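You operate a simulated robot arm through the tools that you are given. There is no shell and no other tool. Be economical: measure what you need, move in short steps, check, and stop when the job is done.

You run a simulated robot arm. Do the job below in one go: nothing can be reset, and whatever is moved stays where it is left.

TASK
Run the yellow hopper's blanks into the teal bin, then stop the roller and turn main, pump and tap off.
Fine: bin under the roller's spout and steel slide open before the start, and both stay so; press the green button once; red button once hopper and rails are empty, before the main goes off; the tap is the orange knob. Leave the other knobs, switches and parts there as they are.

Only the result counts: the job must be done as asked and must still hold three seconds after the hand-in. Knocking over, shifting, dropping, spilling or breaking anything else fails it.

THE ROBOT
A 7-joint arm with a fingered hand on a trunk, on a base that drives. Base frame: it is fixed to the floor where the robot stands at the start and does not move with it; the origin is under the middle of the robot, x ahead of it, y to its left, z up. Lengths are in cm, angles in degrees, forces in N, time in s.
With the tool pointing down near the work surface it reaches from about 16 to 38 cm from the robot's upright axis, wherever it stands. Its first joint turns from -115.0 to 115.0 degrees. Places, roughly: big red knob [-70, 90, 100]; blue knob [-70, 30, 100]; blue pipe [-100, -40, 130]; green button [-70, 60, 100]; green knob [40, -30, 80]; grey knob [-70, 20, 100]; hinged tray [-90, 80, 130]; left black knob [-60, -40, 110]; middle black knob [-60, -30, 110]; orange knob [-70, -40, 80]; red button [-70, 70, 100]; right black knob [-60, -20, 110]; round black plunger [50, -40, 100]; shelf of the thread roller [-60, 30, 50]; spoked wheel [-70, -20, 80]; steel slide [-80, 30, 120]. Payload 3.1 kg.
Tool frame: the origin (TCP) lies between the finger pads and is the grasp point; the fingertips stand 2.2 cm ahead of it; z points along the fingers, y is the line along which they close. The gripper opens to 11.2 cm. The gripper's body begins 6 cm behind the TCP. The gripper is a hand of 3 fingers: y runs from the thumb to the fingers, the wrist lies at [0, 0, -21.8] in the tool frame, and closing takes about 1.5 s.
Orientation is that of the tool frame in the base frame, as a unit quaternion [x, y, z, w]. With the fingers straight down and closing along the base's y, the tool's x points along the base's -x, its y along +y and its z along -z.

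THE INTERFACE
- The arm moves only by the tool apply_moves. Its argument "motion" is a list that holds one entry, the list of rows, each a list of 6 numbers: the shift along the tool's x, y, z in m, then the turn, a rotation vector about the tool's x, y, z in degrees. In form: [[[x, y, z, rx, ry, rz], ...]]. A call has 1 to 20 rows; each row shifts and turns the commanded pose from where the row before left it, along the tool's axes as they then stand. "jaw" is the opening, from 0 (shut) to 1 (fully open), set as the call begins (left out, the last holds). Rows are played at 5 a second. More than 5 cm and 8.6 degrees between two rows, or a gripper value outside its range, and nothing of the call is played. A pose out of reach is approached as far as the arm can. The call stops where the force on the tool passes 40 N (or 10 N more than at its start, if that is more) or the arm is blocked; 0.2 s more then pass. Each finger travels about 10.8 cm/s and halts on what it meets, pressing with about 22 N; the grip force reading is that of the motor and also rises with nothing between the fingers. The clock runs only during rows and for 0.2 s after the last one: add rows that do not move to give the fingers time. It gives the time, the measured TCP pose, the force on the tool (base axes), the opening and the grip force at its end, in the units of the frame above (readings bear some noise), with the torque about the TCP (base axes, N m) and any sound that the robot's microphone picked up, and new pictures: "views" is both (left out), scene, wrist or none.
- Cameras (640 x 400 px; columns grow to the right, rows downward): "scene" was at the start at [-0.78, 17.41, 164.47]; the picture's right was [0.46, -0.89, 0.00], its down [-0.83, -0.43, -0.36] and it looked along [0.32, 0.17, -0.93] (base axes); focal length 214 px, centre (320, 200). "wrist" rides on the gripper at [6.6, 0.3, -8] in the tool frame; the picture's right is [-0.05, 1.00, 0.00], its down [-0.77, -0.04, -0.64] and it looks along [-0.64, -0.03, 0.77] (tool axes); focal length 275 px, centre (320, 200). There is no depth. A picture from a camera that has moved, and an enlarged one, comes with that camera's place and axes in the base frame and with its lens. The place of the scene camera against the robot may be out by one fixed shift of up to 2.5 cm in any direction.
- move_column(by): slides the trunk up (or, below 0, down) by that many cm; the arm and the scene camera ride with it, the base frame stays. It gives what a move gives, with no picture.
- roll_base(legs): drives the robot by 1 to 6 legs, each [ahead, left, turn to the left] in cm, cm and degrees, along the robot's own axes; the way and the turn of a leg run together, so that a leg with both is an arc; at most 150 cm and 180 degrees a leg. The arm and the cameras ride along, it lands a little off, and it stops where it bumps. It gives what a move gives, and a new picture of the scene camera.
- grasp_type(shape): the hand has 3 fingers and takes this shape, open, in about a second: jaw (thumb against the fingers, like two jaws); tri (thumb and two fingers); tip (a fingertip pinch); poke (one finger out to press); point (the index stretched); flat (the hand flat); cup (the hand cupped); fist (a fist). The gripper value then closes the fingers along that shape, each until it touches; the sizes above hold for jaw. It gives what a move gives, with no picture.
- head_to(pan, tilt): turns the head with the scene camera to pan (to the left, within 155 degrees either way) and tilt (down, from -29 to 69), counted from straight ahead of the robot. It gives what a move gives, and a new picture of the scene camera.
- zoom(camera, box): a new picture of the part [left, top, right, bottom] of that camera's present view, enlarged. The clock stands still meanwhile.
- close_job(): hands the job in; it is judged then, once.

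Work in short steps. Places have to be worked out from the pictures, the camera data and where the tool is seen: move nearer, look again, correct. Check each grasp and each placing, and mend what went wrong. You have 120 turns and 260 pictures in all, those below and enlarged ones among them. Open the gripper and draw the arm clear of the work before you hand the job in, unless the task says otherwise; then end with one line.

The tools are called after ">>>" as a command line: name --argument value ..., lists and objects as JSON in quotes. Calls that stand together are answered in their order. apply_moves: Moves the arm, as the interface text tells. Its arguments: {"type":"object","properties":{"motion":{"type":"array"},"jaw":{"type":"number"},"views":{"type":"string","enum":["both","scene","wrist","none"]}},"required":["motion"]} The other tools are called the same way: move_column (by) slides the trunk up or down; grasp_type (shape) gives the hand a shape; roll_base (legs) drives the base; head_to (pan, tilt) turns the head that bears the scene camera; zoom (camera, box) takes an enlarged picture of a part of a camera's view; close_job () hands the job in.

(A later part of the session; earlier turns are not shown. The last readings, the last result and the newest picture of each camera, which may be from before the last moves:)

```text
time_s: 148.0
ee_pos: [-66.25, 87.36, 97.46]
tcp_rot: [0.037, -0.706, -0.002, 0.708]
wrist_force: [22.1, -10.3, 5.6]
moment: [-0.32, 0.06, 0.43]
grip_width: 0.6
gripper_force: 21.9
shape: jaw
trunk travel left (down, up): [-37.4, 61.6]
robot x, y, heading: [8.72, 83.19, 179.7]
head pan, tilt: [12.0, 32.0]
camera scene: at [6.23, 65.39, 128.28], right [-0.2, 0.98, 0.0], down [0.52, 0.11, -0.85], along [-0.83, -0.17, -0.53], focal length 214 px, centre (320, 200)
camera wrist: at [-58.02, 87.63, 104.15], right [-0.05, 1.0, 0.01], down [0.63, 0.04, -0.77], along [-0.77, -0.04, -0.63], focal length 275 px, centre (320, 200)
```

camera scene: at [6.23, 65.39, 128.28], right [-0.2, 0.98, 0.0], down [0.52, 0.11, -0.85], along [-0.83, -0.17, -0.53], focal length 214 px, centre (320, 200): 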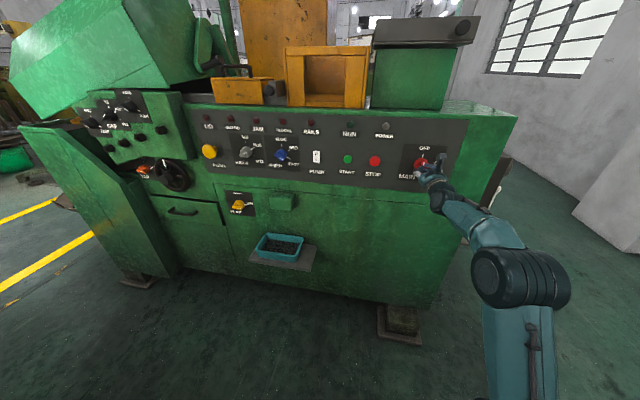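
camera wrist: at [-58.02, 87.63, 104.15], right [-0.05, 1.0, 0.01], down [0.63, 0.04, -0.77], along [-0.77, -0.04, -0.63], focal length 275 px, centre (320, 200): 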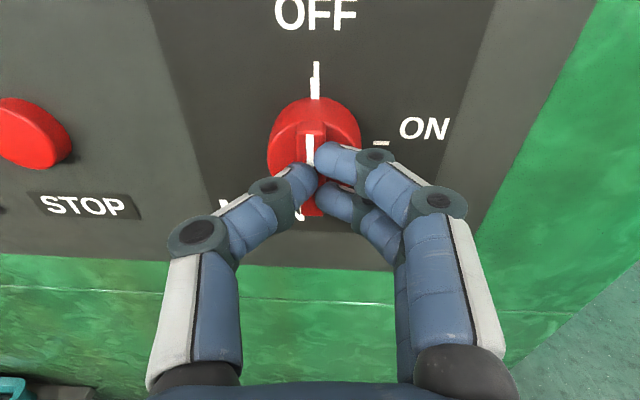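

The knob points to OFF and the POWER lamp is out. I open and withdraw.

>>> apply_moves --motion '[[[0, 0, 0, 0, 0, 0], [0, 0, 0, 0, 0, 0], [0, 0, 0, 0, 0, 0]]]' --jaw 0.4 --views "none"

>>> apply_moves --motion '[[[0, 0, -0.02, 0, 0, 0], [0, 0, -0.02, 0, 0, 0], [0, 0, -0.02, 0, 0, 0], [0, 0, 0, 0, 0, 0]]]'

>>> zoom --camera "scene" --box '[260, 100, 500, 250]'

```text
time_s: 148.8
ee_pos: [-66.77, 87.63, 96.85]
tcp_rot: [-0.035, 0.708, 0.001, -0.705]
wrist_force: [-0.6, 0.2, 0.0]
moment: [0.03, -0.01, -0.03]
grip_width: 4.42
gripper_force: 0.0
shape: jaw
trunk travel left (down, up): [-37.4, 61.6]
robot x, y, heading: [8.08, 83.45, 179.4]
head pan, tilt: [12.0, 32.0]
```

```text
time_s: 149.8
ee_pos: [-60.66, 87.88, 96.97]
tcp_rot: [-0.034, 0.707, 0.001, -0.706]
wrist_force: [-1.3, -0.1, -0.2]
moment: [-0.02, -0.04, -0.02]
grip_width: 4.45
gripper_force: 0.1
shape: jaw
trunk travel left (down, up): [-37.4, 61.6]
robot x, y, heading: [8.42, 83.64, 179.2]
head pan, tilt: [12.0, 32.0]
camera scene: at [5.66, 65.6, 128.3], right [-0.2, 0.98, 0.0], down [0.52, 0.11, -0.85], along [-0.83, -0.17, -0.53], focal length 214 px, centre (320, 200)
camera wrist: at [-52.48, 88.19, 103.83], right [-0.05, 1.0, 0.0], down [0.64, 0.03, -0.77], along [-0.77, -0.04, -0.64], focal length 275 px, centre (320, 200)
```

scene: 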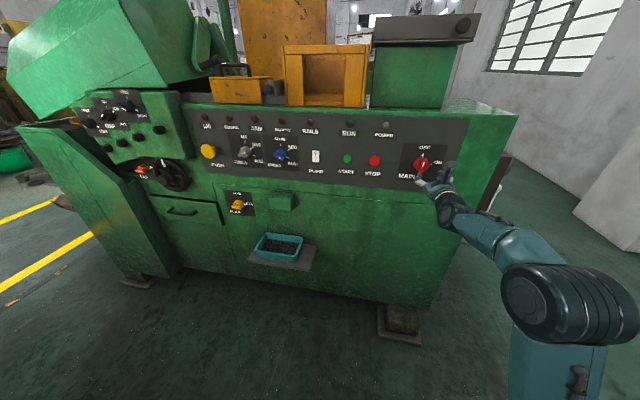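
wrist: 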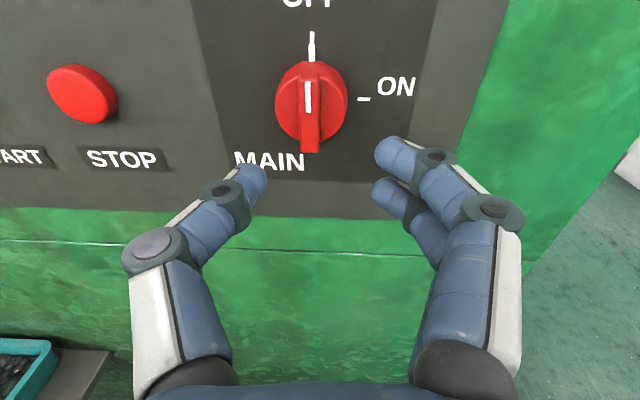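

```text
2.67 times, centred on (380, 175) of scene
camera zoom: at [5.66, 65.6, 128.3], right [-0.2, 0.98, 0.0], down [0.52, 0.11, -0.85], along [-0.83, -0.17, -0.53], focal length 572 px, centre (160, 267)
```

zoom: 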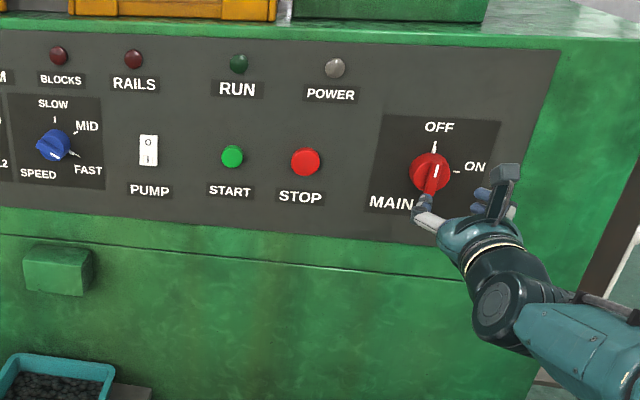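

MAIN is off. Now the tap on the left. I fold the hand back and down a bit, to pass the machine with clearance, and turn the head left to look.

>>> apply_moves --motion '[[[0, 0, -0.025, 0, -7, 0], [0, 0, -0.025, 0, -7, 0], [0, 0, -0.025, 0, -7, 0], [0, 0, -0.025, 0, -7, 0], [0, 0, -0.025, 0, -7, 0], [0, 0, 0, 0, 0, 0]]]' --views "none"

>>> head_to --pan 45 --tilt 30

```text
time_s: 151.2
ee_pos: [-48.78, 88.37, 100.02]
tcp_rot: [-0.033, 0.887, 0.012, -0.46]
wrist_force: [0.4, -0.6, -0.2]
moment: [-0.01, -0.02, 0.01]
grip_width: 4.44
gripper_force: 0.0
shape: jaw
trunk travel left (down, up): [-37.4, 61.6]
robot x, y, heading: [8.15, 83.0, 179.3]
head pan, tilt: [12.0, 32.0]
```

```text
time_s: 152.2
ee_pos: [-48.61, 88.35, 100.12]
tcp_rot: [-0.033, 0.886, 0.012, -0.461]
wrist_force: [-1.1, 0.9, 0.8]
moment: [0.0, 0.02, -0.01]
grip_width: 4.45
gripper_force: 0.0
shape: jaw
trunk travel left (down, up): [-37.4, 61.6]
robot x, y, heading: [8.36, 83.42, 179.2]
head pan, tilt: [45.0, 30.0]
camera scene: at [7.97, 61.04, 128.62], right [-0.7, 0.71, 0.0], down [0.36, 0.35, -0.87], along [-0.62, -0.61, -0.5], focal length 214 px, centre (320, 200)
```

scene: 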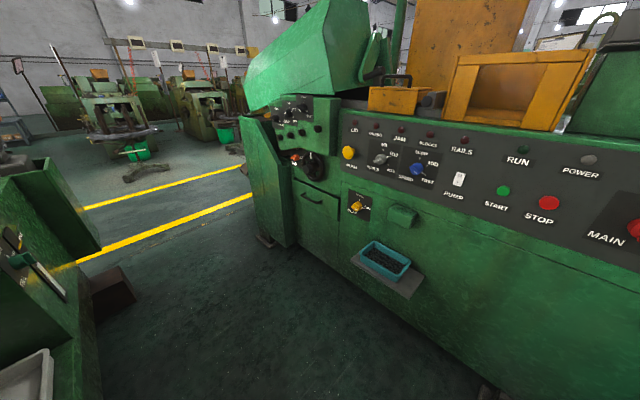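

I drive to x≈0 and then 95 cm left along the aisle, keeping clear of the bench.

>>> roll_base --legs '[[7, 0, 0.5], [0, 95, 0]]'

>>> head_to --pan 30 --tilt 35

>>> zoom --camera "scene" --box '[200, 120, 440, 270]'

```text
time_s: 157.8
ee_pos: [-55.63, -7.54, 100.08]
tcp_rot: [-0.04, 0.886, 0.007, -0.461]
wrist_force: [-0.4, -0.9, 0.4]
moment: [-0.04, 0.0, 0.01]
grip_width: 4.45
gripper_force: 0.1
shape: jaw
trunk travel left (down, up): [-37.4, 61.6]
robot x, y, heading: [1.18, -11.5, -179.5]
head pan, tilt: [45.0, 30.0]
camera scene: at [1.45, -33.97, 128.61], right [-0.71, 0.7, 0.0], down [0.35, 0.36, -0.87], along [-0.61, -0.62, -0.5], focal length 214 px, centre (320, 200)
```

scene: 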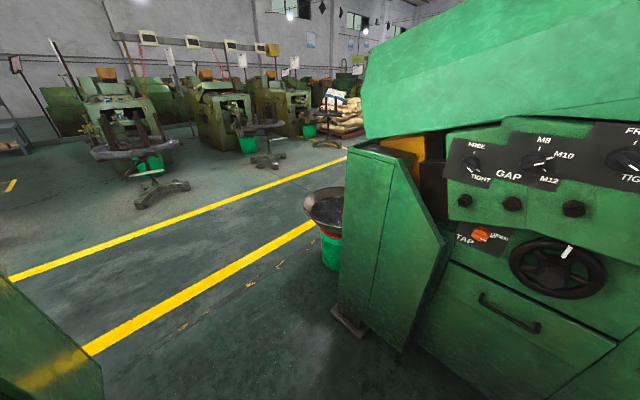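

```text
time_s: 158.6
ee_pos: [-55.61, -7.51, 100.03]
tcp_rot: [-0.04, 0.886, 0.008, -0.462]
wrist_force: [0.3, -0.1, -0.3]
moment: [0.0, 0.01, 0.01]
grip_width: 4.43
gripper_force: 0.2
shape: jaw
trunk travel left (down, up): [-37.4, 61.6]
robot x, y, heading: [1.57, -11.78, -179.9]
head pan, tilt: [30.0, 35.0]
camera scene: at [0.21, -31.98, 127.84], right [-0.51, 0.86, 0.0], down [0.49, 0.29, -0.82], along [-0.71, -0.41, -0.57], focal length 214 px, centre (320, 200)
```

scene: 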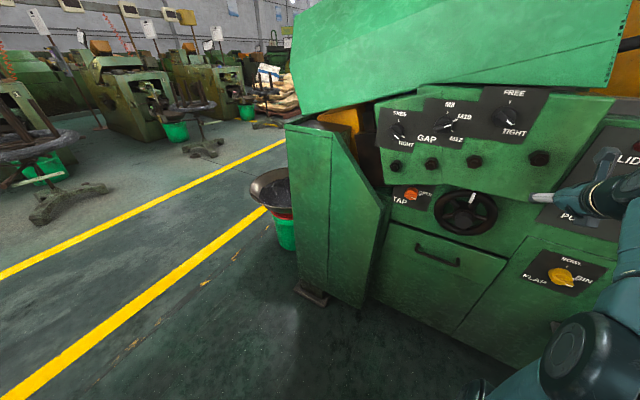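

```text
2.67 times, centred on (320, 195) of scene
camera zoom: at [0.21, -31.98, 127.84], right [-0.51, 0.86, 0.0], down [0.49, 0.29, -0.82], along [-0.71, -0.41, -0.57], focal length 572 px, centre (320, 213)
```

zoom: 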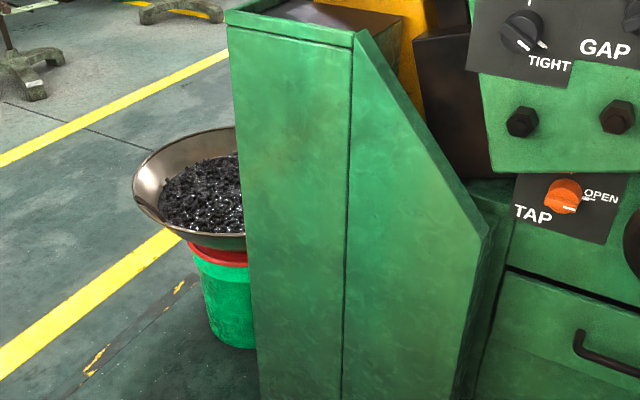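

The tap is at about [-70, -36, 87], under the overhanging box (bottom z≈94), pointing OPEN. I lower the trunk 14 cm and drive 28.5 left.

>>> move_column --by -14

>>> roll_base --legs '[[0, 28.5, 0]]'

>>> apply_moves --motion '[[[0, 0, 0, 0, 0, -2.5]]]' --views "wrist"

```text
time_s: 160.2
ee_pos: [-55.66, -7.51, 86.04]
tcp_rot: [-0.04, 0.886, 0.008, -0.461]
wrist_force: [0.6, -0.1, -1.2]
moment: [0.02, 0.03, 0.04]
grip_width: 4.43
gripper_force: 0.0
shape: jaw
trunk travel left (down, up): [-23.4, 75.6]
robot x, y, heading: [1.68, -11.62, -179.5]
head pan, tilt: [30.0, 35.0]
```

```text
time_s: 162.2
ee_pos: [-55.53, -36.14, 86.05]
tcp_rot: [-0.039, 0.887, 0.008, -0.461]
wrist_force: [0.5, -0.4, -0.7]
moment: [-0.01, -0.03, -0.02]
grip_width: 4.44
gripper_force: 0.1
shape: jaw
trunk travel left (down, up): [-23.4, 75.6]
robot x, y, heading: [1.39, -40.08, -180.0]
head pan, tilt: [30.0, 35.0]
camera scene: at [0.3, -60.69, 113.84], right [-0.5, 0.86, 0.0], down [0.5, 0.29, -0.82], along [-0.71, -0.41, -0.57], focal length 214 px, centre (320, 200)
```

scene: 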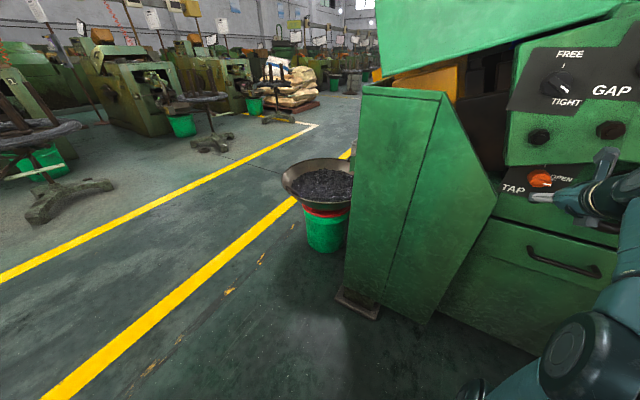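

```text
time_s: 162.6
ee_pos: [-55.58, -36.14, 86.02]
tcp_rot: [-0.059, 0.885, 0.019, -0.461]
wrist_force: [-0.9, 0.5, 0.3]
moment: [0.0, 0.0, 0.02]
grip_width: 4.44
gripper_force: 0.1
shape: jaw
trunk travel left (down, up): [-23.4, 75.6]
robot x, y, heading: [1.39, -40.42, -179.5]
head pan, tilt: [30.0, 35.0]
camera wrist: at [-52.55, -36.49, 96.21], right [-0.06, 1.0, 0.05], down [0.96, 0.07, -0.27], along [-0.27, 0.03, -0.96], focal length 275 px, centre (320, 200)
```

wrist: 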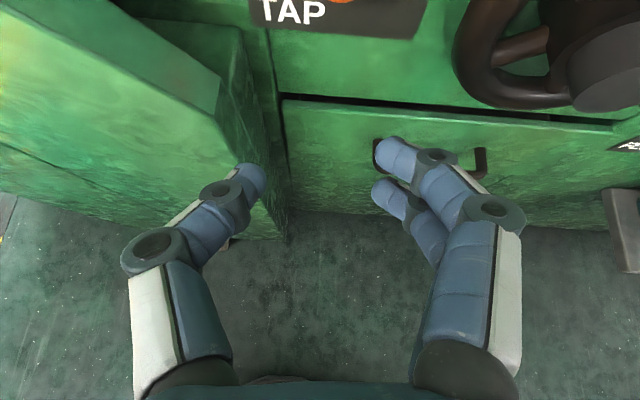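

The wheel is close on the right. I lower another 11 and pitch the hand up to horizontal for a frontal look.

>>> move_column --by -12

>>> apply_moves --motion '[[[0.02, 0, 0, 0, 7, 0], [0.02, 0, 0, 0, 7, 0], [0.02, 0, 0, 0, 7, 0], [0.02, 0, 0, 0, 7, 0], [0.01, 0, 0, 0, 7, 0], [0, 0, 0, 0, 0, 2.5], [0, 0, 0, 0, 0, 2.5]]]'

```text
time_s: 164.1
ee_pos: [-55.41, -36.02, 74.07]
tcp_rot: [-0.059, 0.885, 0.018, -0.461]
wrist_force: [-0.4, 0.0, 0.2]
moment: [0.0, -0.05, 0.01]
grip_width: 4.48
gripper_force: 0.0
shape: jaw
trunk travel left (down, up): [-11.4, 87.6]
robot x, y, heading: [1.5, -40.41, -179.9]
head pan, tilt: [30.0, 35.0]
```

```text
time_s: 165.7
ee_pos: [-58.73, -37.07, 82.27]
tcp_rot: [-0.031, 0.707, -0.031, -0.706]
wrist_force: [0.6, 0.2, -0.1]
moment: [0.0, -0.01, 0.01]
grip_width: 4.45
gripper_force: 0.1
shape: jaw
trunk travel left (down, up): [-11.4, 87.6]
robot x, y, heading: [1.69, -40.59, -179.6]
head pan, tilt: [30.0, 35.0]
camera scene: at [0.3, -60.69, 101.84], right [-0.5, 0.86, 0.0], down [0.5, 0.29, -0.82], along [-0.71, -0.41, -0.57], focal length 214 px, centre (320, 200)
camera wrist: at [-50.72, -36.17, 89.0], right [-0.09, 1.0, -0.05], down [0.64, 0.02, -0.77], along [-0.76, -0.1, -0.64], focal length 275 px, centre (320, 200)
```

scene: 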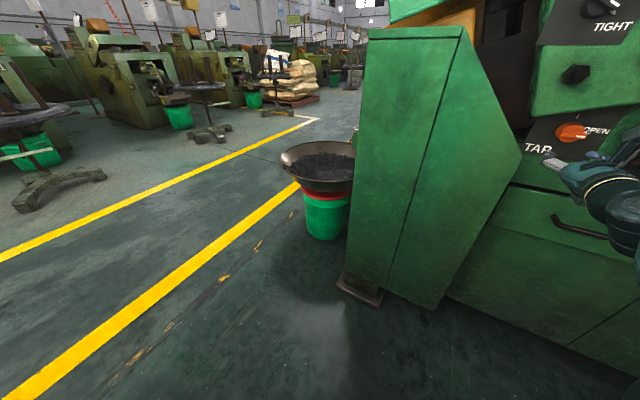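
wrist: 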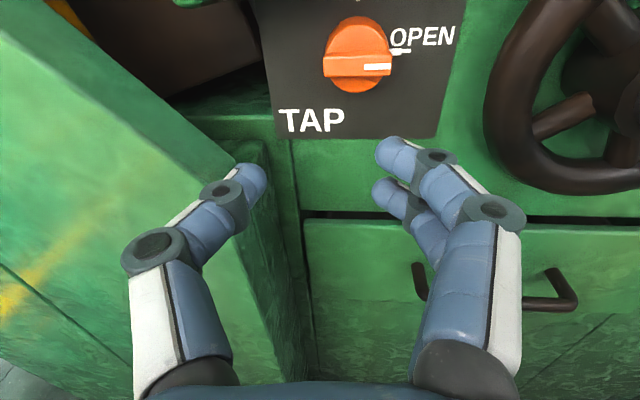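

Clear view: tap bar centre about [-67.8, -35.6, 84.7]. I fix the yaw, centre on it, and roll +90° so the jaws can close on the horizontal bar.

>>> apply_moves --motion '[[[0.012, 0.0075, 0, -2.5, 0, 0], [0.012, 0.0075, 0, -2.5, 0, 0], [0, 0, 0, 0, 0, 8.2], [0, 0, 0, 0, 0, 8.2], [0, 0, 0, 0, 0, 8.2], [0, 0, 0, 0, 0, 8.2], [0, 0, 0, 0, 0, 8.2], [0, 0, 0, 0, 0, 8.2], [0, 0, 0, 0, 0, 8.2], [0, 0, 0, 0, 0, 8.2], [0, 0, 0, 0, 0, 8.2], [0, 0, 0, 0, 0, 8.2], [0, 0, 0, 0, 0, 8], [0, 0, 0, 0, 0, 0]]]' --jaw 0.5

```text
time_s: 168.7
ee_pos: [-59.0, -35.42, 84.66]
tcp_rot: [0.501, 0.501, -0.5, -0.498]
wrist_force: [0.0, -0.1, -0.2]
moment: [0.01, 0.02, 0.03]
grip_width: 5.55
gripper_force: 0.1
shape: jaw
trunk travel left (down, up): [-11.4, 87.6]
robot x, y, heading: [1.81, -40.59, -179.9]
head pan, tilt: [30.0, 35.0]
camera scene: at [0.3, -60.69, 101.84], right [-0.5, 0.86, 0.0], down [0.5, 0.29, -0.82], along [-0.71, -0.41, -0.57], focal length 214 px, centre (320, 200)
camera wrist: at [-50.77, -29.07, 84.46], right [0.0, -0.05, -1.0], down [0.64, -0.77, 0.04], along [-0.77, -0.64, 0.03], focal length 275 px, centre (320, 200)
```

scene: 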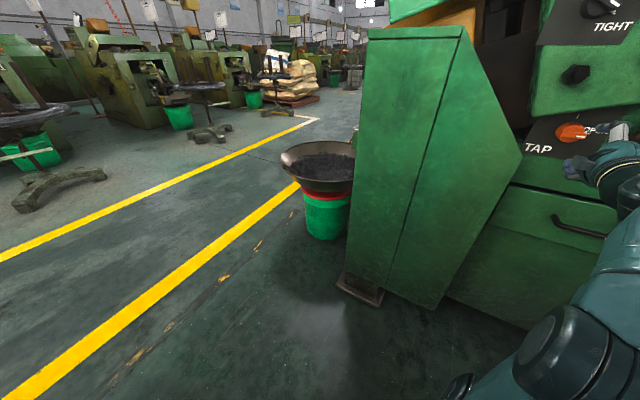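
wrist: 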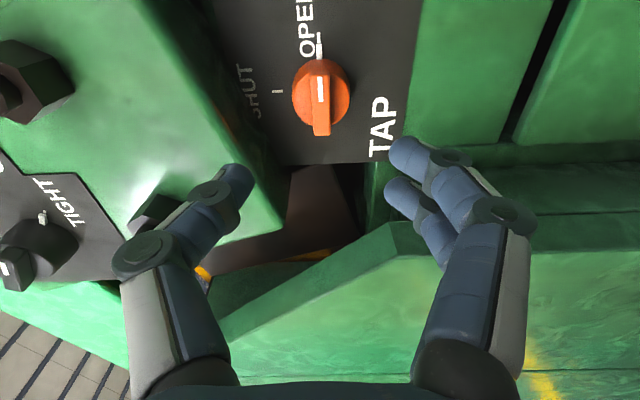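

Pose is square. I zoom to judge the clearance to the overhanging box near the thumb.

>>> zoom --camera "wrist" --box '[100, 0, 420, 200]'

>>> head_to --pan -2 --tilt 10

```text
2.00 times, centred on (260, 100) of wrist
camera zoom: at [-50.77, -29.07, 84.46], right [0.0, -0.05, -1.0], down [0.64, -0.77, 0.04], along [-0.77, -0.64, 0.03], focal length 551 px, centre (440, 400)
```

zoom: 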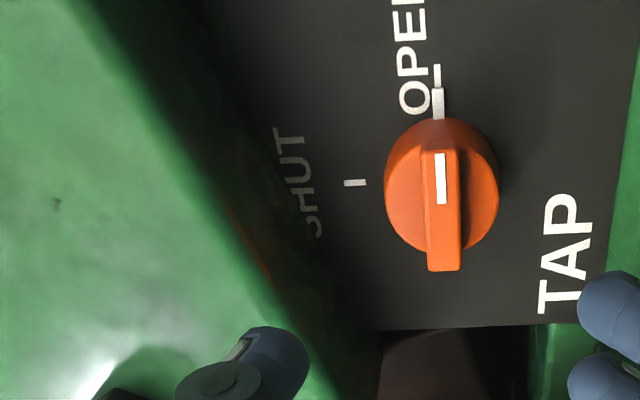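

```text
time_s: 169.7
ee_pos: [-58.95, -35.54, 84.51]
tcp_rot: [0.502, 0.5, -0.499, -0.499]
wrist_force: [-1.1, 0.3, 0.0]
moment: [0.04, 0.0, -0.02]
grip_width: 5.55
gripper_force: 0.1
shape: jaw
trunk travel left (down, up): [-11.4, 87.6]
robot x, y, heading: [1.55, -40.33, -179.9]
head pan, tilt: [-2.0, 10.0]
camera scene: at [-1.39, -55.98, 105.84], right [0.03, 1.0, 0.0], down [0.17, -0.01, -0.98], along [-0.98, 0.03, -0.17], focal length 214 px, centre (320, 200)
```

scene: 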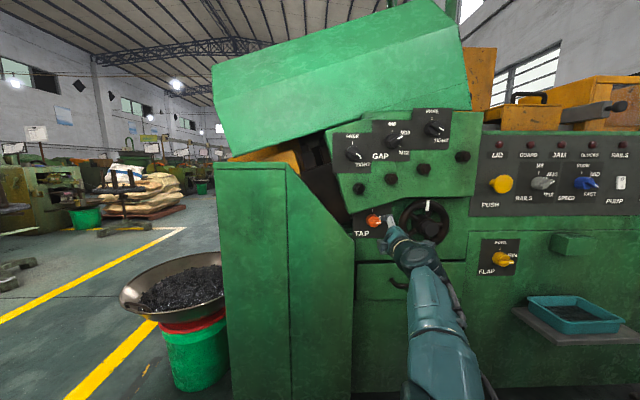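

Clearance above is only ~5.5 cm, so I come slightly from below: tilt the tool 18° upward, lower 0.4, and creep forward 4 cm to look again.

>>> apply_moves --motion '[[[0, 0.002, 0, 6, 0, 0], [0, 0.002, 0, 6, 0, 0], [0, 0, 0, 6, 0, 0], [0, 0.006, 0.019, 0, 0, 0], [0, 0.006, 0.019, 0, 0, 0], [0, 0, 0, 0, 0, 0]]]' --jaw 0.35

>>> zoom --camera "wrist" --box '[160, 50, 480, 250]'

>>> zoom --camera "scene" --box '[320, 160, 480, 260]'

```text
time_s: 171.1
ee_pos: [-62.97, -35.53, 84.21]
tcp_rot: [-0.416, -0.416, 0.572, 0.571]
wrist_force: [0.2, 0.1, 0.8]
moment: [0.04, -0.01, 0.0]
grip_width: 3.99
gripper_force: 0.1
shape: jaw
trunk travel left (down, up): [-11.4, 87.6]
robot x, y, heading: [1.86, -40.59, -179.9]
head pan, tilt: [-2.0, 10.0]
camera scene: at [-1.39, -55.97, 105.85], right [0.03, 1.0, 0.0], down [0.17, -0.01, -0.98], along [-0.98, 0.03, -0.17], focal length 214 px, centre (320, 200)
camera wrist: at [-55.26, -29.04, 81.65], right [-0.31, -0.05, -0.95], down [0.62, -0.77, -0.16], along [-0.73, -0.64, 0.26], focal length 275 px, centre (320, 200)
```

scene: 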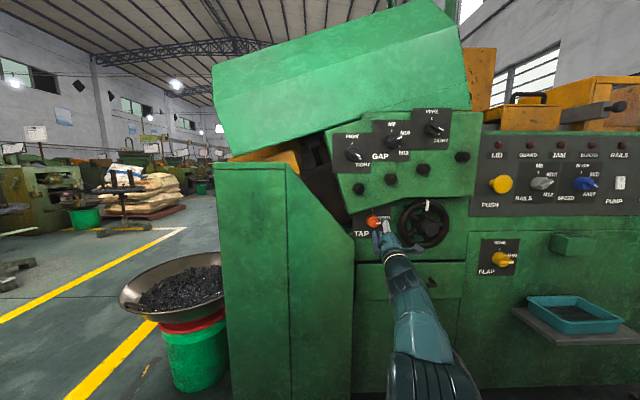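
wrist: 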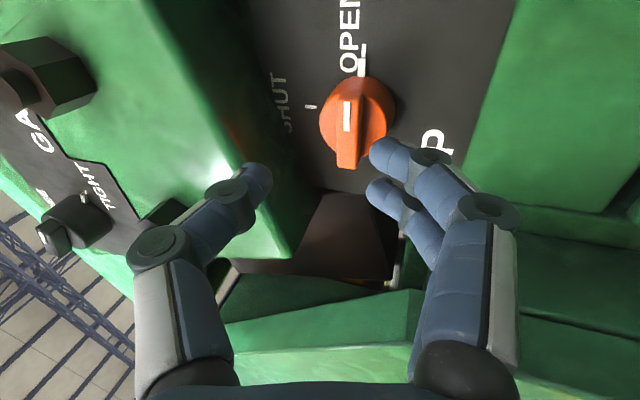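

```text
2.00 times, centred on (320, 150) of wrist
camera zoom: at [-55.26, -29.04, 81.65], right [-0.31, -0.05, -0.95], down [0.62, -0.77, -0.16], along [-0.73, -0.64, 0.26], focal length 551 px, centre (320, 300)
```

zoom: 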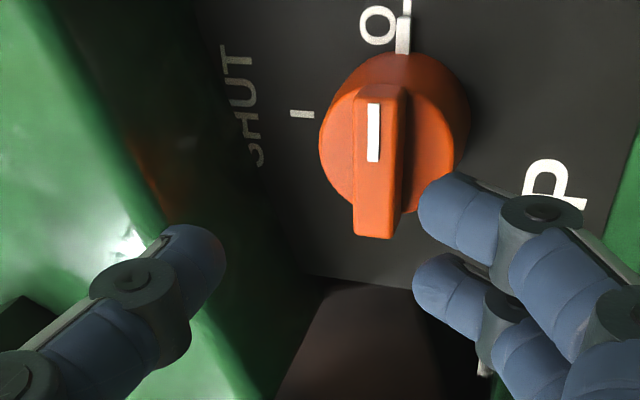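

```text
4.00 times, centred on (400, 210) of scene
camera zoom: at [-1.39, -55.97, 105.85], right [0.03, 1.0, 0.0], down [0.17, -0.01, -0.98], along [-0.98, 0.03, -0.17], focal length 858 px, centre (0, 160)
```

zoom: 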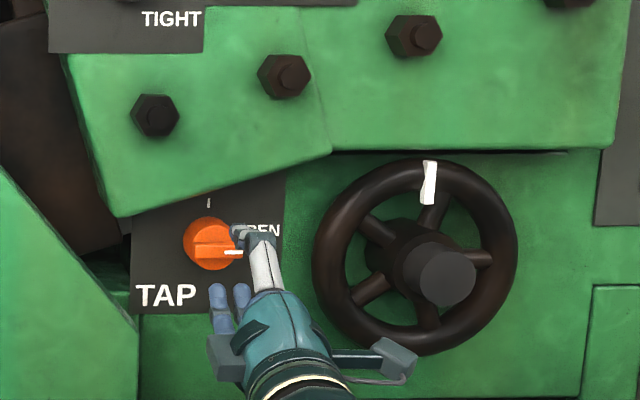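

Scene view shows the hand aligned with room below the box. Bar front ≈[-68.3, -35.6, 84.65]; I advance 4.3 cm slowly.

>>> apply_moves --motion '[[[0, 0.0034, 0.0105, 0, 0, 0], [0, 0.0034, 0.0105, 0, 0, 0], [0, 0.0034, 0.0105, 0, 0, 0], [0, 0.0031, 0.0095, 0, 0, 0], [0, 0, 0, 0, 0, 0]]]'

>>> zoom --camera "wrist" --box '[160, 50, 480, 250]'

>>> zoom --camera "scene" --box '[320, 160, 480, 260]'

```text
time_s: 172.3
ee_pos: [-67.23, -35.65, 84.13]
tcp_rot: [-0.417, -0.417, 0.571, 0.571]
wrist_force: [-0.5, 0.5, 0.0]
moment: [-0.01, 0.02, 0.01]
grip_width: 3.94
gripper_force: 0.2
shape: jaw
trunk travel left (down, up): [-11.4, 87.6]
robot x, y, heading: [1.71, -40.42, -180.0]
head pan, tilt: [-2.0, 10.0]
camera scene: at [-1.39, -55.97, 105.85], right [0.03, 1.0, 0.0], down [0.17, -0.01, -0.98], along [-0.98, 0.03, -0.17], focal length 214 px, centre (320, 200)
camera wrist: at [-59.55, -29.13, 81.57], right [-0.3, -0.05, -0.95], down [0.62, -0.77, -0.16], along [-0.73, -0.64, 0.26], focal length 275 px, centre (320, 200)
```

scene: 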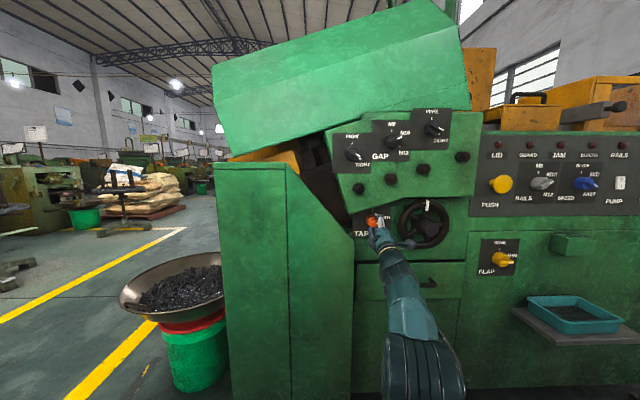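
wrist: 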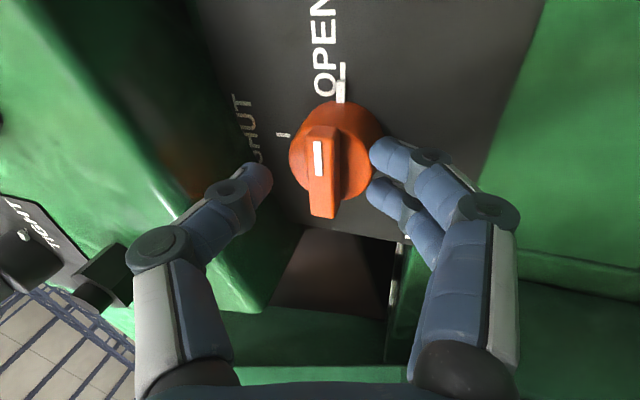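

```text
2.00 times, centred on (320, 150) of wrist
camera zoom: at [-59.55, -29.13, 81.57], right [-0.3, -0.05, -0.95], down [0.62, -0.77, -0.16], along [-0.73, -0.64, 0.26], focal length 551 px, centre (320, 300)
```

zoom: 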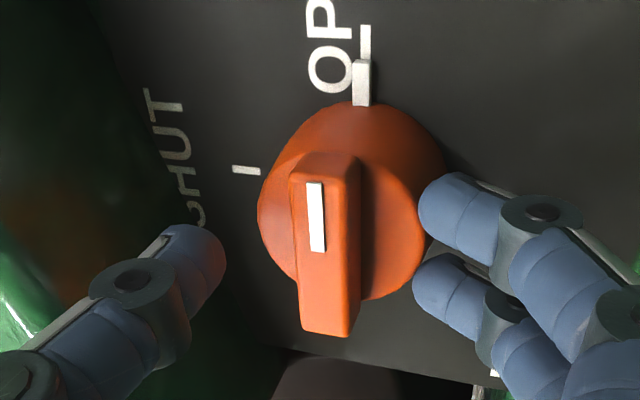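

```text
4.00 times, centred on (400, 210) of scene
camera zoom: at [-1.39, -55.97, 105.85], right [0.03, 1.0, 0.0], down [0.17, -0.01, -0.98], along [-0.98, 0.03, -0.17], focal length 858 px, centre (0, 160)
```

zoom: 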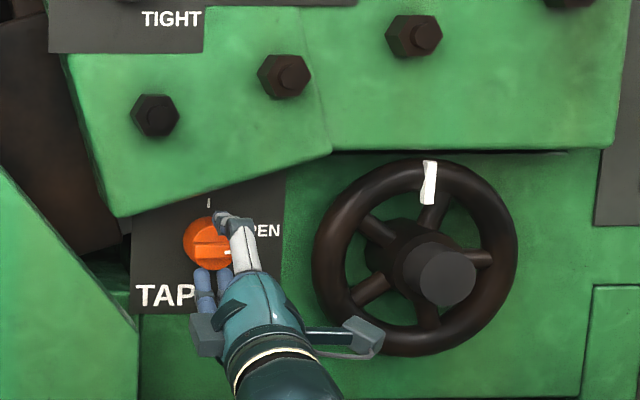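

Bar lies between thumb and fingers. Close.

>>> apply_moves --motion '[[[0, 0, 0, 0, 0, 0], [0, 0, 0, 0, 0, 0], [0, 0, 0, 0, 0, 0], [0, 0, 0, 0, 0, 0], [0, 0, 0, 0, 0, 0]]]' --jaw 0 --views "wrist"

>>> zoom --camera "wrist" --box '[200, 75, 440, 225]'

```text
time_s: 173.5
ee_pos: [-67.26, -35.6, 84.18]
tcp_rot: [-0.416, -0.417, 0.571, 0.571]
wrist_force: [-2.6, -0.2, 0.8]
moment: [0.01, -0.14, 0.0]
grip_width: 2.02
gripper_force: 22.3
shape: jaw
trunk travel left (down, up): [-11.4, 87.6]
robot x, y, heading: [1.53, -40.6, -179.8]
head pan, tilt: [-2.0, 10.0]
camera wrist: at [-59.56, -29.13, 81.55], right [-0.3, -0.05, -0.95], down [0.62, -0.77, -0.16], along [-0.73, -0.64, 0.26], focal length 275 px, centre (320, 200)
```

wrist: 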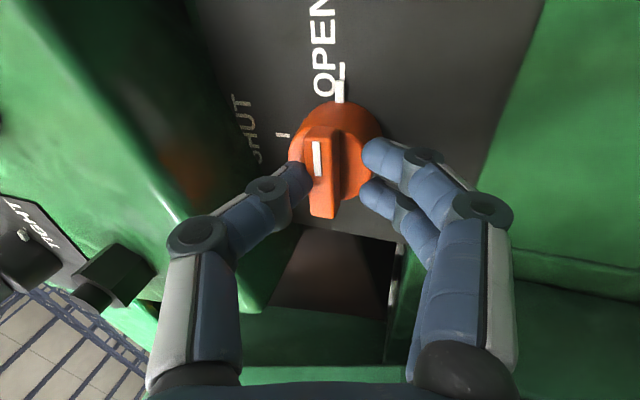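

```text
2.67 times, centred on (320, 150) of wrist
camera zoom: at [-59.56, -29.13, 81.55], right [-0.3, -0.05, -0.95], down [0.62, -0.77, -0.16], along [-0.73, -0.64, 0.26], focal length 734 px, centre (320, 333)
```

zoom: 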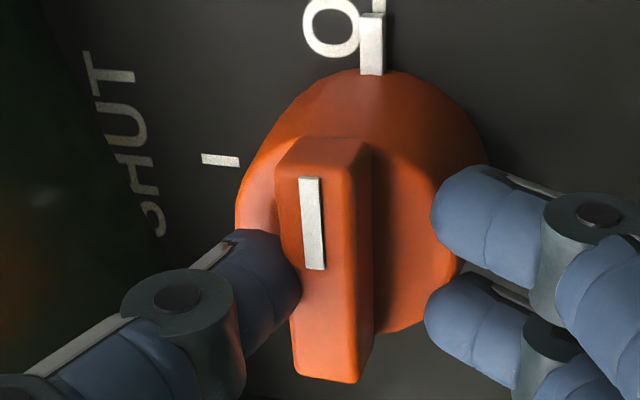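

The lower fingers caught the round base instead of the bar. I open, back off 0.9 cm, and close again.

>>> apply_moves --motion '[[[0, 0, 0, 0, 0, 0], [0, 0, 0, 0, 0, 0], [0, -0.0028, -0.0086, 0, 0, 0], [0, 0, 0, 0, 0, 0]]]' --jaw 0.35 --views "none"

>>> apply_moves --motion '[[[0, 0, 0, 0, 0, 0], [0, 0, 0, 0, 0, 0], [0, 0, 0, 0, 0, 0], [0, 0, 0, 0, 0, 0], [0, 0, 0, 0, 0, 0]]]' --jaw 0 --views "wrist"

>>> zoom --camera "wrist" --box '[200, 75, 440, 225]'

```text
time_s: 174.5
ee_pos: [-66.22, -35.71, 84.12]
tcp_rot: [-0.417, -0.416, 0.571, 0.571]
wrist_force: [-0.1, 0.9, 0.9]
moment: [0.0, -0.01, -0.02]
grip_width: 3.94
gripper_force: 0.1
shape: jaw
trunk travel left (down, up): [-11.4, 87.6]
robot x, y, heading: [1.75, -40.78, -179.9]
head pan, tilt: [-2.0, 10.0]
```

```text
time_s: 175.7
ee_pos: [-66.31, -35.74, 84.11]
tcp_rot: [-0.417, -0.417, 0.571, 0.571]
wrist_force: [5.4, -0.8, -6.7]
moment: [0.0, -0.05, -0.01]
grip_width: 0.23
gripper_force: 22.0
shape: jaw
trunk travel left (down, up): [-11.4, 87.6]
robot x, y, heading: [1.78, -40.39, -179.8]
head pan, tilt: [-2.0, 10.0]
camera wrist: at [-58.64, -29.09, 81.54], right [-0.3, -0.05, -0.95], down [0.62, -0.77, -0.16], along [-0.73, -0.63, 0.26], focal length 275 px, centre (320, 200)
```

wrist: 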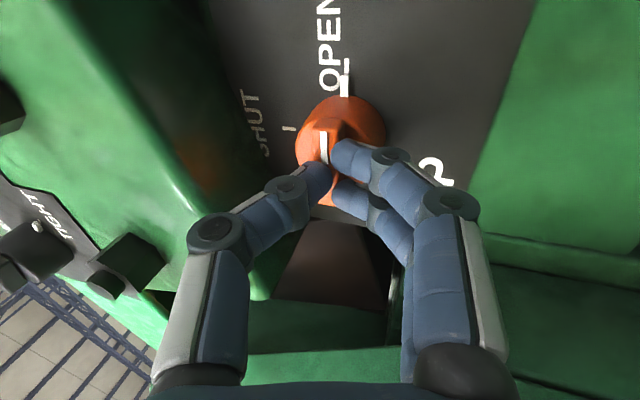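

```text
2.67 times, centred on (320, 150) of wrist
camera zoom: at [-58.64, -29.09, 81.54], right [-0.3, -0.05, -0.95], down [0.62, -0.77, -0.16], along [-0.73, -0.63, 0.26], focal length 734 px, centre (320, 333)
```

zoom: 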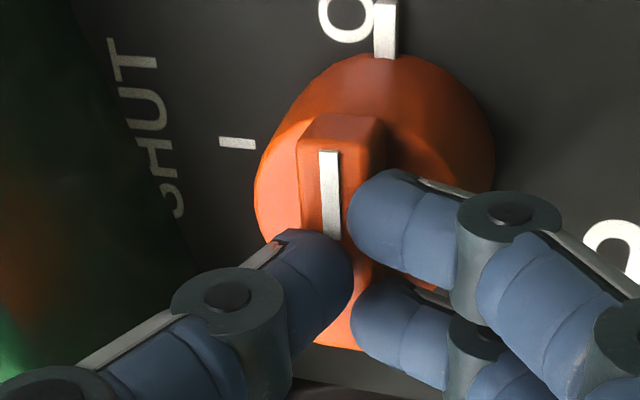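

The thumb is only on the bar's edge. I open, cut the tilt to 8°, go 3 mm forward and 5 mm right, and regrip.

>>> apply_moves --motion '[[[0, 0, 0, 0, 0, 0], [0, 0, 0, 0, 0, 0], [0, 0, 0, -5, 0, 0], [0, 0, 0, -5, 0, 0], [0.005, -0.002, 0.004, 0, 0, 0], [0, 0, 0, 0, 0, 0]]]' --jaw 0.35 --views "none"

>>> apply_moves --motion '[[[0, 0, 0, 0, 0, 0], [0, 0, 0, 0, 0, 0], [0, 0, 0, 0, 0, 0], [0, 0, 0, 0, 0, 0], [0, 0, 0, 0, 0, 0]]]' --jaw 0 --views "wrist"

>>> zoom --camera "wrist" --box '[200, 75, 440, 225]'

>>> zoom --camera "scene" --box '[320, 160, 480, 260]'

```text
time_s: 177.1
ee_pos: [-66.82, -35.08, 84.58]
tcp_rot: [-0.465, -0.465, 0.533, 0.532]
wrist_force: [-0.2, -0.2, -0.8]
moment: [0.0, -0.01, 0.0]
grip_width: 3.89
gripper_force: 0.1
shape: jaw
trunk travel left (down, up): [-11.4, 87.6]
robot x, y, heading: [1.53, -40.83, -180.0]
head pan, tilt: [-2.0, 10.0]
```

```text
time_s: 178.3
ee_pos: [-66.66, -35.07, 84.42]
tcp_rot: [-0.465, -0.465, 0.532, 0.532]
wrist_force: [3.4, 0.5, -2.1]
moment: [-0.03, 0.06, 0.0]
grip_width: 0.76
gripper_force: 21.4
shape: jaw
trunk travel left (down, up): [-11.4, 87.6]
robot x, y, heading: [1.69, -40.95, -179.9]
head pan, tilt: [-2.0, 10.0]
camera wrist: at [-58.63, -28.55, 83.2], right [-0.14, -0.05, -0.99], down [0.63, -0.77, -0.05], along [-0.76, -0.63, 0.13], focal length 275 px, centre (320, 200)
```

wrist: 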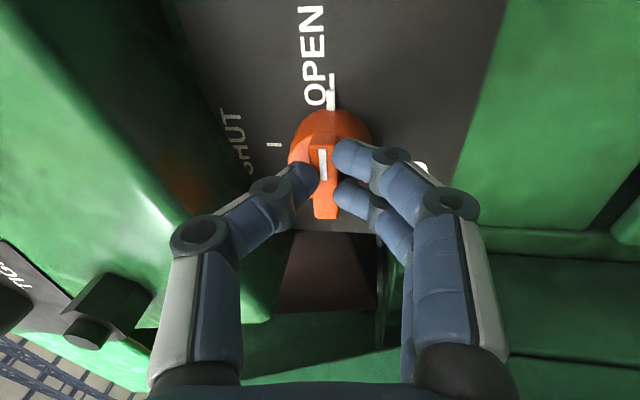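

```text
2.67 times, centred on (320, 150) of wrist
camera zoom: at [-58.63, -28.55, 83.2], right [-0.14, -0.05, -0.99], down [0.63, -0.77, -0.05], along [-0.76, -0.63, 0.13], focal length 734 px, centre (320, 333)
```

zoom: 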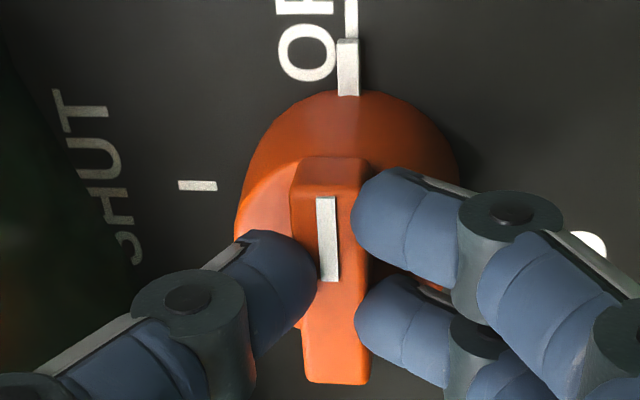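

```text
4.00 times, centred on (400, 210) of scene
camera zoom: at [-1.37, -55.96, 105.85], right [0.03, 1.0, 0.0], down [0.17, -0.01, -0.98], along [-0.98, 0.03, -0.17], focal length 858 px, centre (0, 160)
```

zoom: 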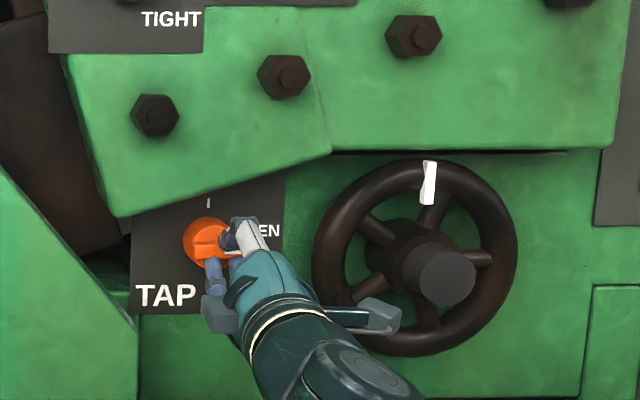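

Good grip (0.76, like MAIN's). I turn 45° counter-clockwise about the knob axis.

>>> apply_moves --motion '[[[0, 0, 0, 0, -1.04, -7.43], [0, 0, 0, 0, -1.04, -7.43], [0, 0, 0, 0, -1.04, -7.43], [0, 0, 0, 0, -1.04, -7.43], [0, 0, 0, 0, -1.04, -7.43], [0, 0, 0, 0, -1.04, -7.43], [0, 0, 0, 0, 0, 0]]]' --views "both"

>>> zoom --camera "scene" --box '[320, 160, 480, 260]'

```text
time_s: 179.9
ee_pos: [-66.63, -35.16, 84.59]
tcp_rot: [-0.225, -0.634, 0.313, 0.671]
wrist_force: [6.2, 0.8, 5.7]
moment: [-0.02, 0.21, 0.07]
grip_width: 0.58
gripper_force: 22.4
shape: jaw
trunk travel left (down, up): [-11.4, 87.6]
robot x, y, heading: [2.01, -40.37, -179.8]
head pan, tilt: [-2.0, 10.0]
camera scene: at [-1.21, -55.96, 105.86], right [0.03, 1.0, 0.0], down [0.17, -0.01, -0.99], along [-0.98, 0.03, -0.17], focal length 214 px, centre (320, 200)
camera wrist: at [-58.5, -29.51, 88.45], right [-0.14, 0.67, -0.73], down [0.64, -0.51, -0.58], along [-0.76, -0.54, -0.35], focal length 275 px, centre (320, 200)
```

scene: 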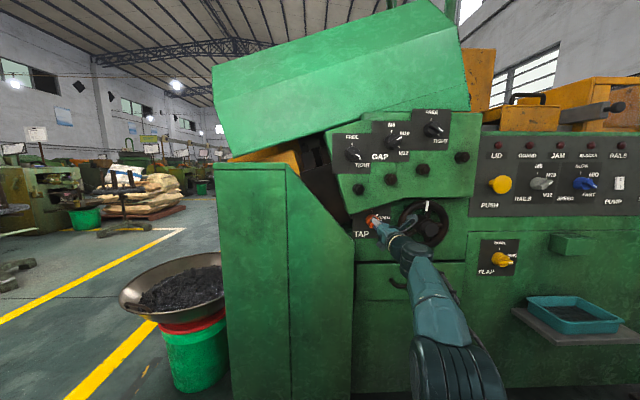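
wrist: 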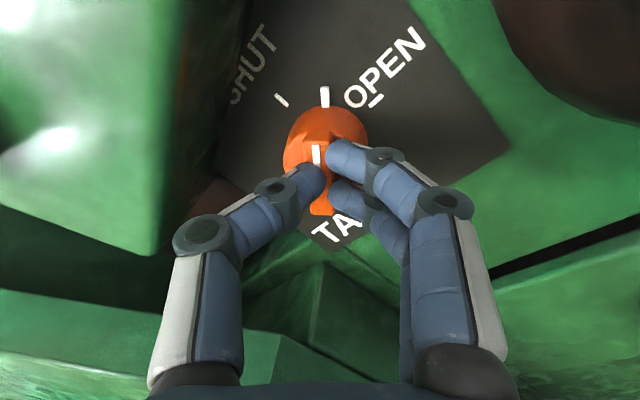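

```text
4.00 times, centred on (400, 210) of scene
camera zoom: at [-1.21, -55.96, 105.86], right [0.03, 1.0, 0.0], down [0.17, -0.01, -0.99], along [-0.98, 0.03, -0.17], focal length 858 px, centre (0, 160)
```

zoom: 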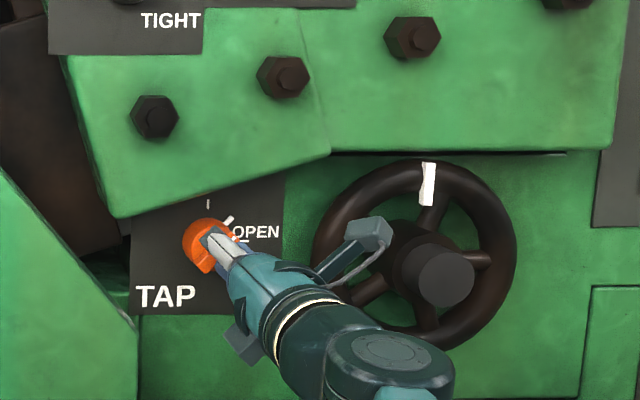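

Knob turned halfway, no trouble. Turn the other 45°.

>>> apply_moves --motion '[[[0, 0, 0, 0, -1.04, -7.43], [0, 0, 0, 0, -1.04, -7.43], [0, 0, 0, 0, -1.04, -7.43], [0, 0, 0, 0, -1.04, -7.43], [0, 0, 0, 0, -1.04, -7.43], [0, 0, 0, 0, -1.04, -7.43], [0, 0, 0, 0, 0, 0]]]' --views "both"

>>> zoom --camera "scene" --box '[320, 160, 480, 260]'

```text
time_s: 181.5
ee_pos: [-66.44, -35.11, 84.86]
tcp_rot: [0.05, -0.705, 0.049, 0.706]
wrist_force: [9.2, -0.9, 15.8]
moment: [-0.17, 0.31, 0.05]
grip_width: 0.56
gripper_force: 22.8
shape: jaw
trunk travel left (down, up): [-11.4, 87.6]
robot x, y, heading: [1.61, -40.6, -179.6]
head pan, tilt: [-2.0, 10.0]
camera scene: at [-1.03, -55.99, 105.87], right [0.03, 1.0, 0.0], down [0.17, -0.01, -0.99], along [-0.98, 0.03, -0.17], focal length 214 px, centre (320, 200)
camera wrist: at [-58.35, -33.82, 91.57], right [-0.14, 0.99, -0.04], down [0.63, 0.05, -0.77], along [-0.76, -0.14, -0.63], focal length 275 px, centre (320, 200)
```

scene: 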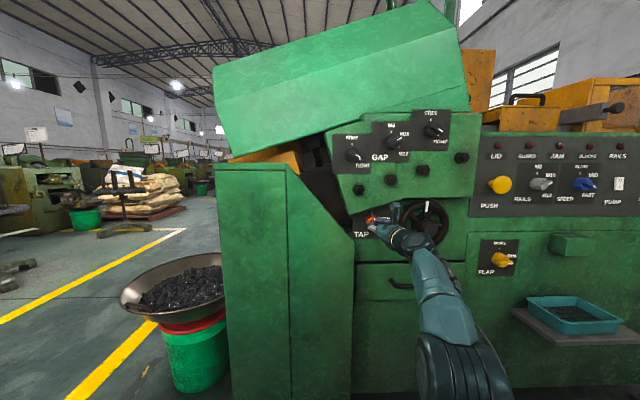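
wrist: 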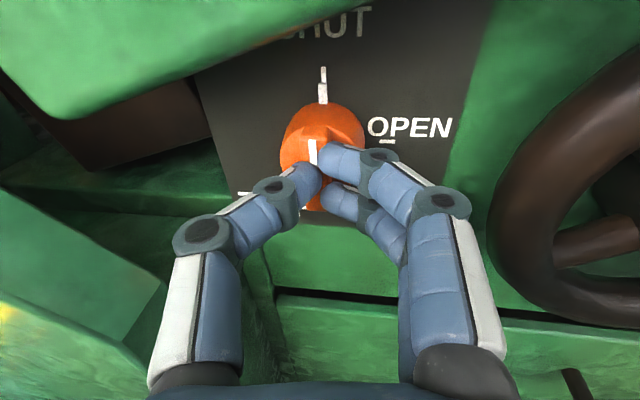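

```text
4.00 times, centred on (400, 210) of scene
camera zoom: at [-1.03, -55.99, 105.87], right [0.03, 1.0, 0.0], down [0.17, -0.01, -0.99], along [-0.98, 0.03, -0.17], focal length 858 px, centre (0, 160)
```

zoom: 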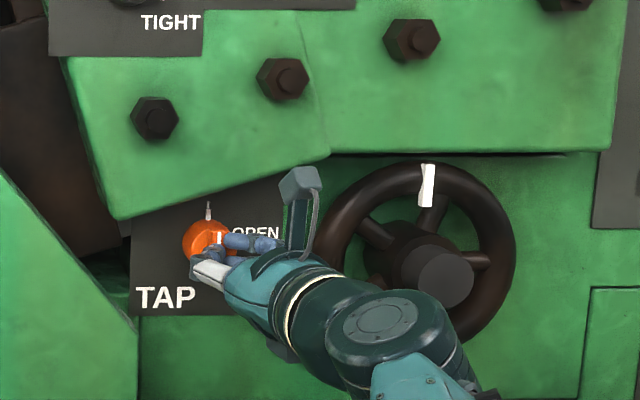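

The pointer is on SHUT. I open slightly and withdraw along the tool axis.

>>> apply_moves --motion '[[[0, 0, 0, 0, 0, 0], [0, 0, 0, 0, 0, 0], [0, 0, 0, 0, 0, 0]]]' --jaw 0.35 --views "none"

>>> apply_moves --motion '[[[0, 0, -0.02, 0, 0, 0], [0, 0, -0.02, 0, 0, 0], [0, 0, -0.02, 0, 0, 0], [0, 0, 0, 0, 0, 0]]]'

>>> zoom --camera "scene" --box '[320, 160, 480, 260]'

```text
time_s: 182.3
ee_pos: [-66.95, -35.16, 84.47]
tcp_rot: [-0.05, 0.708, -0.05, -0.703]
wrist_force: [0.4, -0.5, 0.1]
moment: [-0.04, -0.02, -0.04]
grip_width: 3.87
gripper_force: 0.0
shape: jaw
trunk travel left (down, up): [-11.4, 87.6]
robot x, y, heading: [1.55, -40.49, -179.8]
head pan, tilt: [-2.0, 10.0]
```

```text
time_s: 183.3
ee_pos: [-60.93, -34.34, 84.5]
tcp_rot: [-0.049, 0.707, -0.049, -0.704]
wrist_force: [-0.1, 0.3, -0.2]
moment: [0.01, 0.02, 0.01]
grip_width: 3.86
gripper_force: 0.1
shape: jaw
trunk travel left (down, up): [-11.4, 87.6]
robot x, y, heading: [1.84, -40.59, -179.8]
head pan, tilt: [-2.0, 10.0]
camera scene: at [-1.38, -55.96, 105.85], right [0.03, 1.0, 0.0], down [0.17, -0.01, -0.98], along [-0.98, 0.03, -0.17], focal length 214 px, centre (320, 200)
camera wrist: at [-52.76, -32.95, 91.29], right [-0.14, 0.99, -0.05], down [0.64, 0.05, -0.77], along [-0.76, -0.14, -0.64], focal length 275 px, centre (320, 200)
```

scene: 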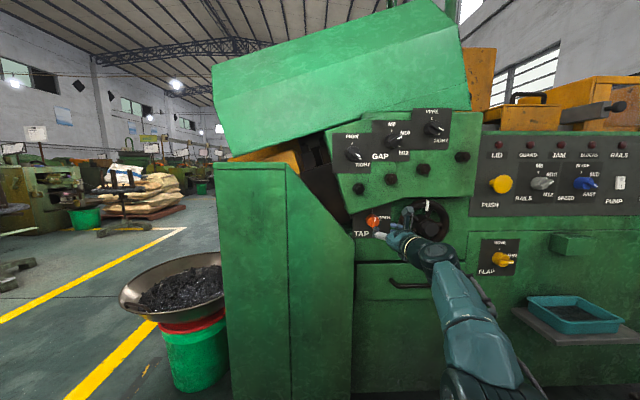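
wrist: 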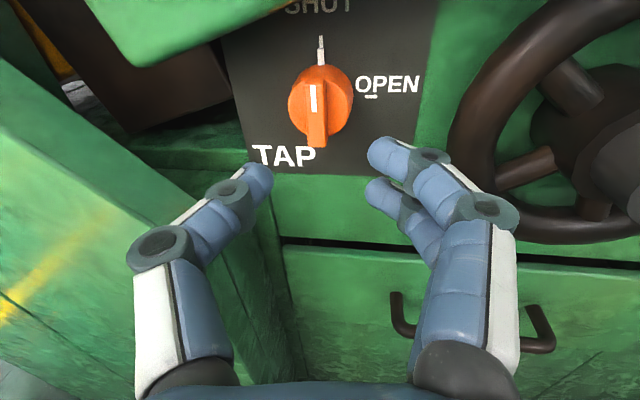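

```text
4.00 times, centred on (400, 210) of scene
camera zoom: at [-1.38, -55.96, 105.85], right [0.03, 1.0, 0.0], down [0.17, -0.01, -0.98], along [-0.98, 0.03, -0.17], focal length 858 px, centre (0, 160)
```

zoom: 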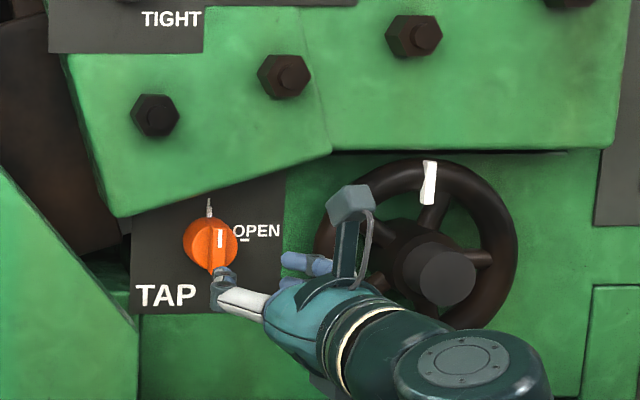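

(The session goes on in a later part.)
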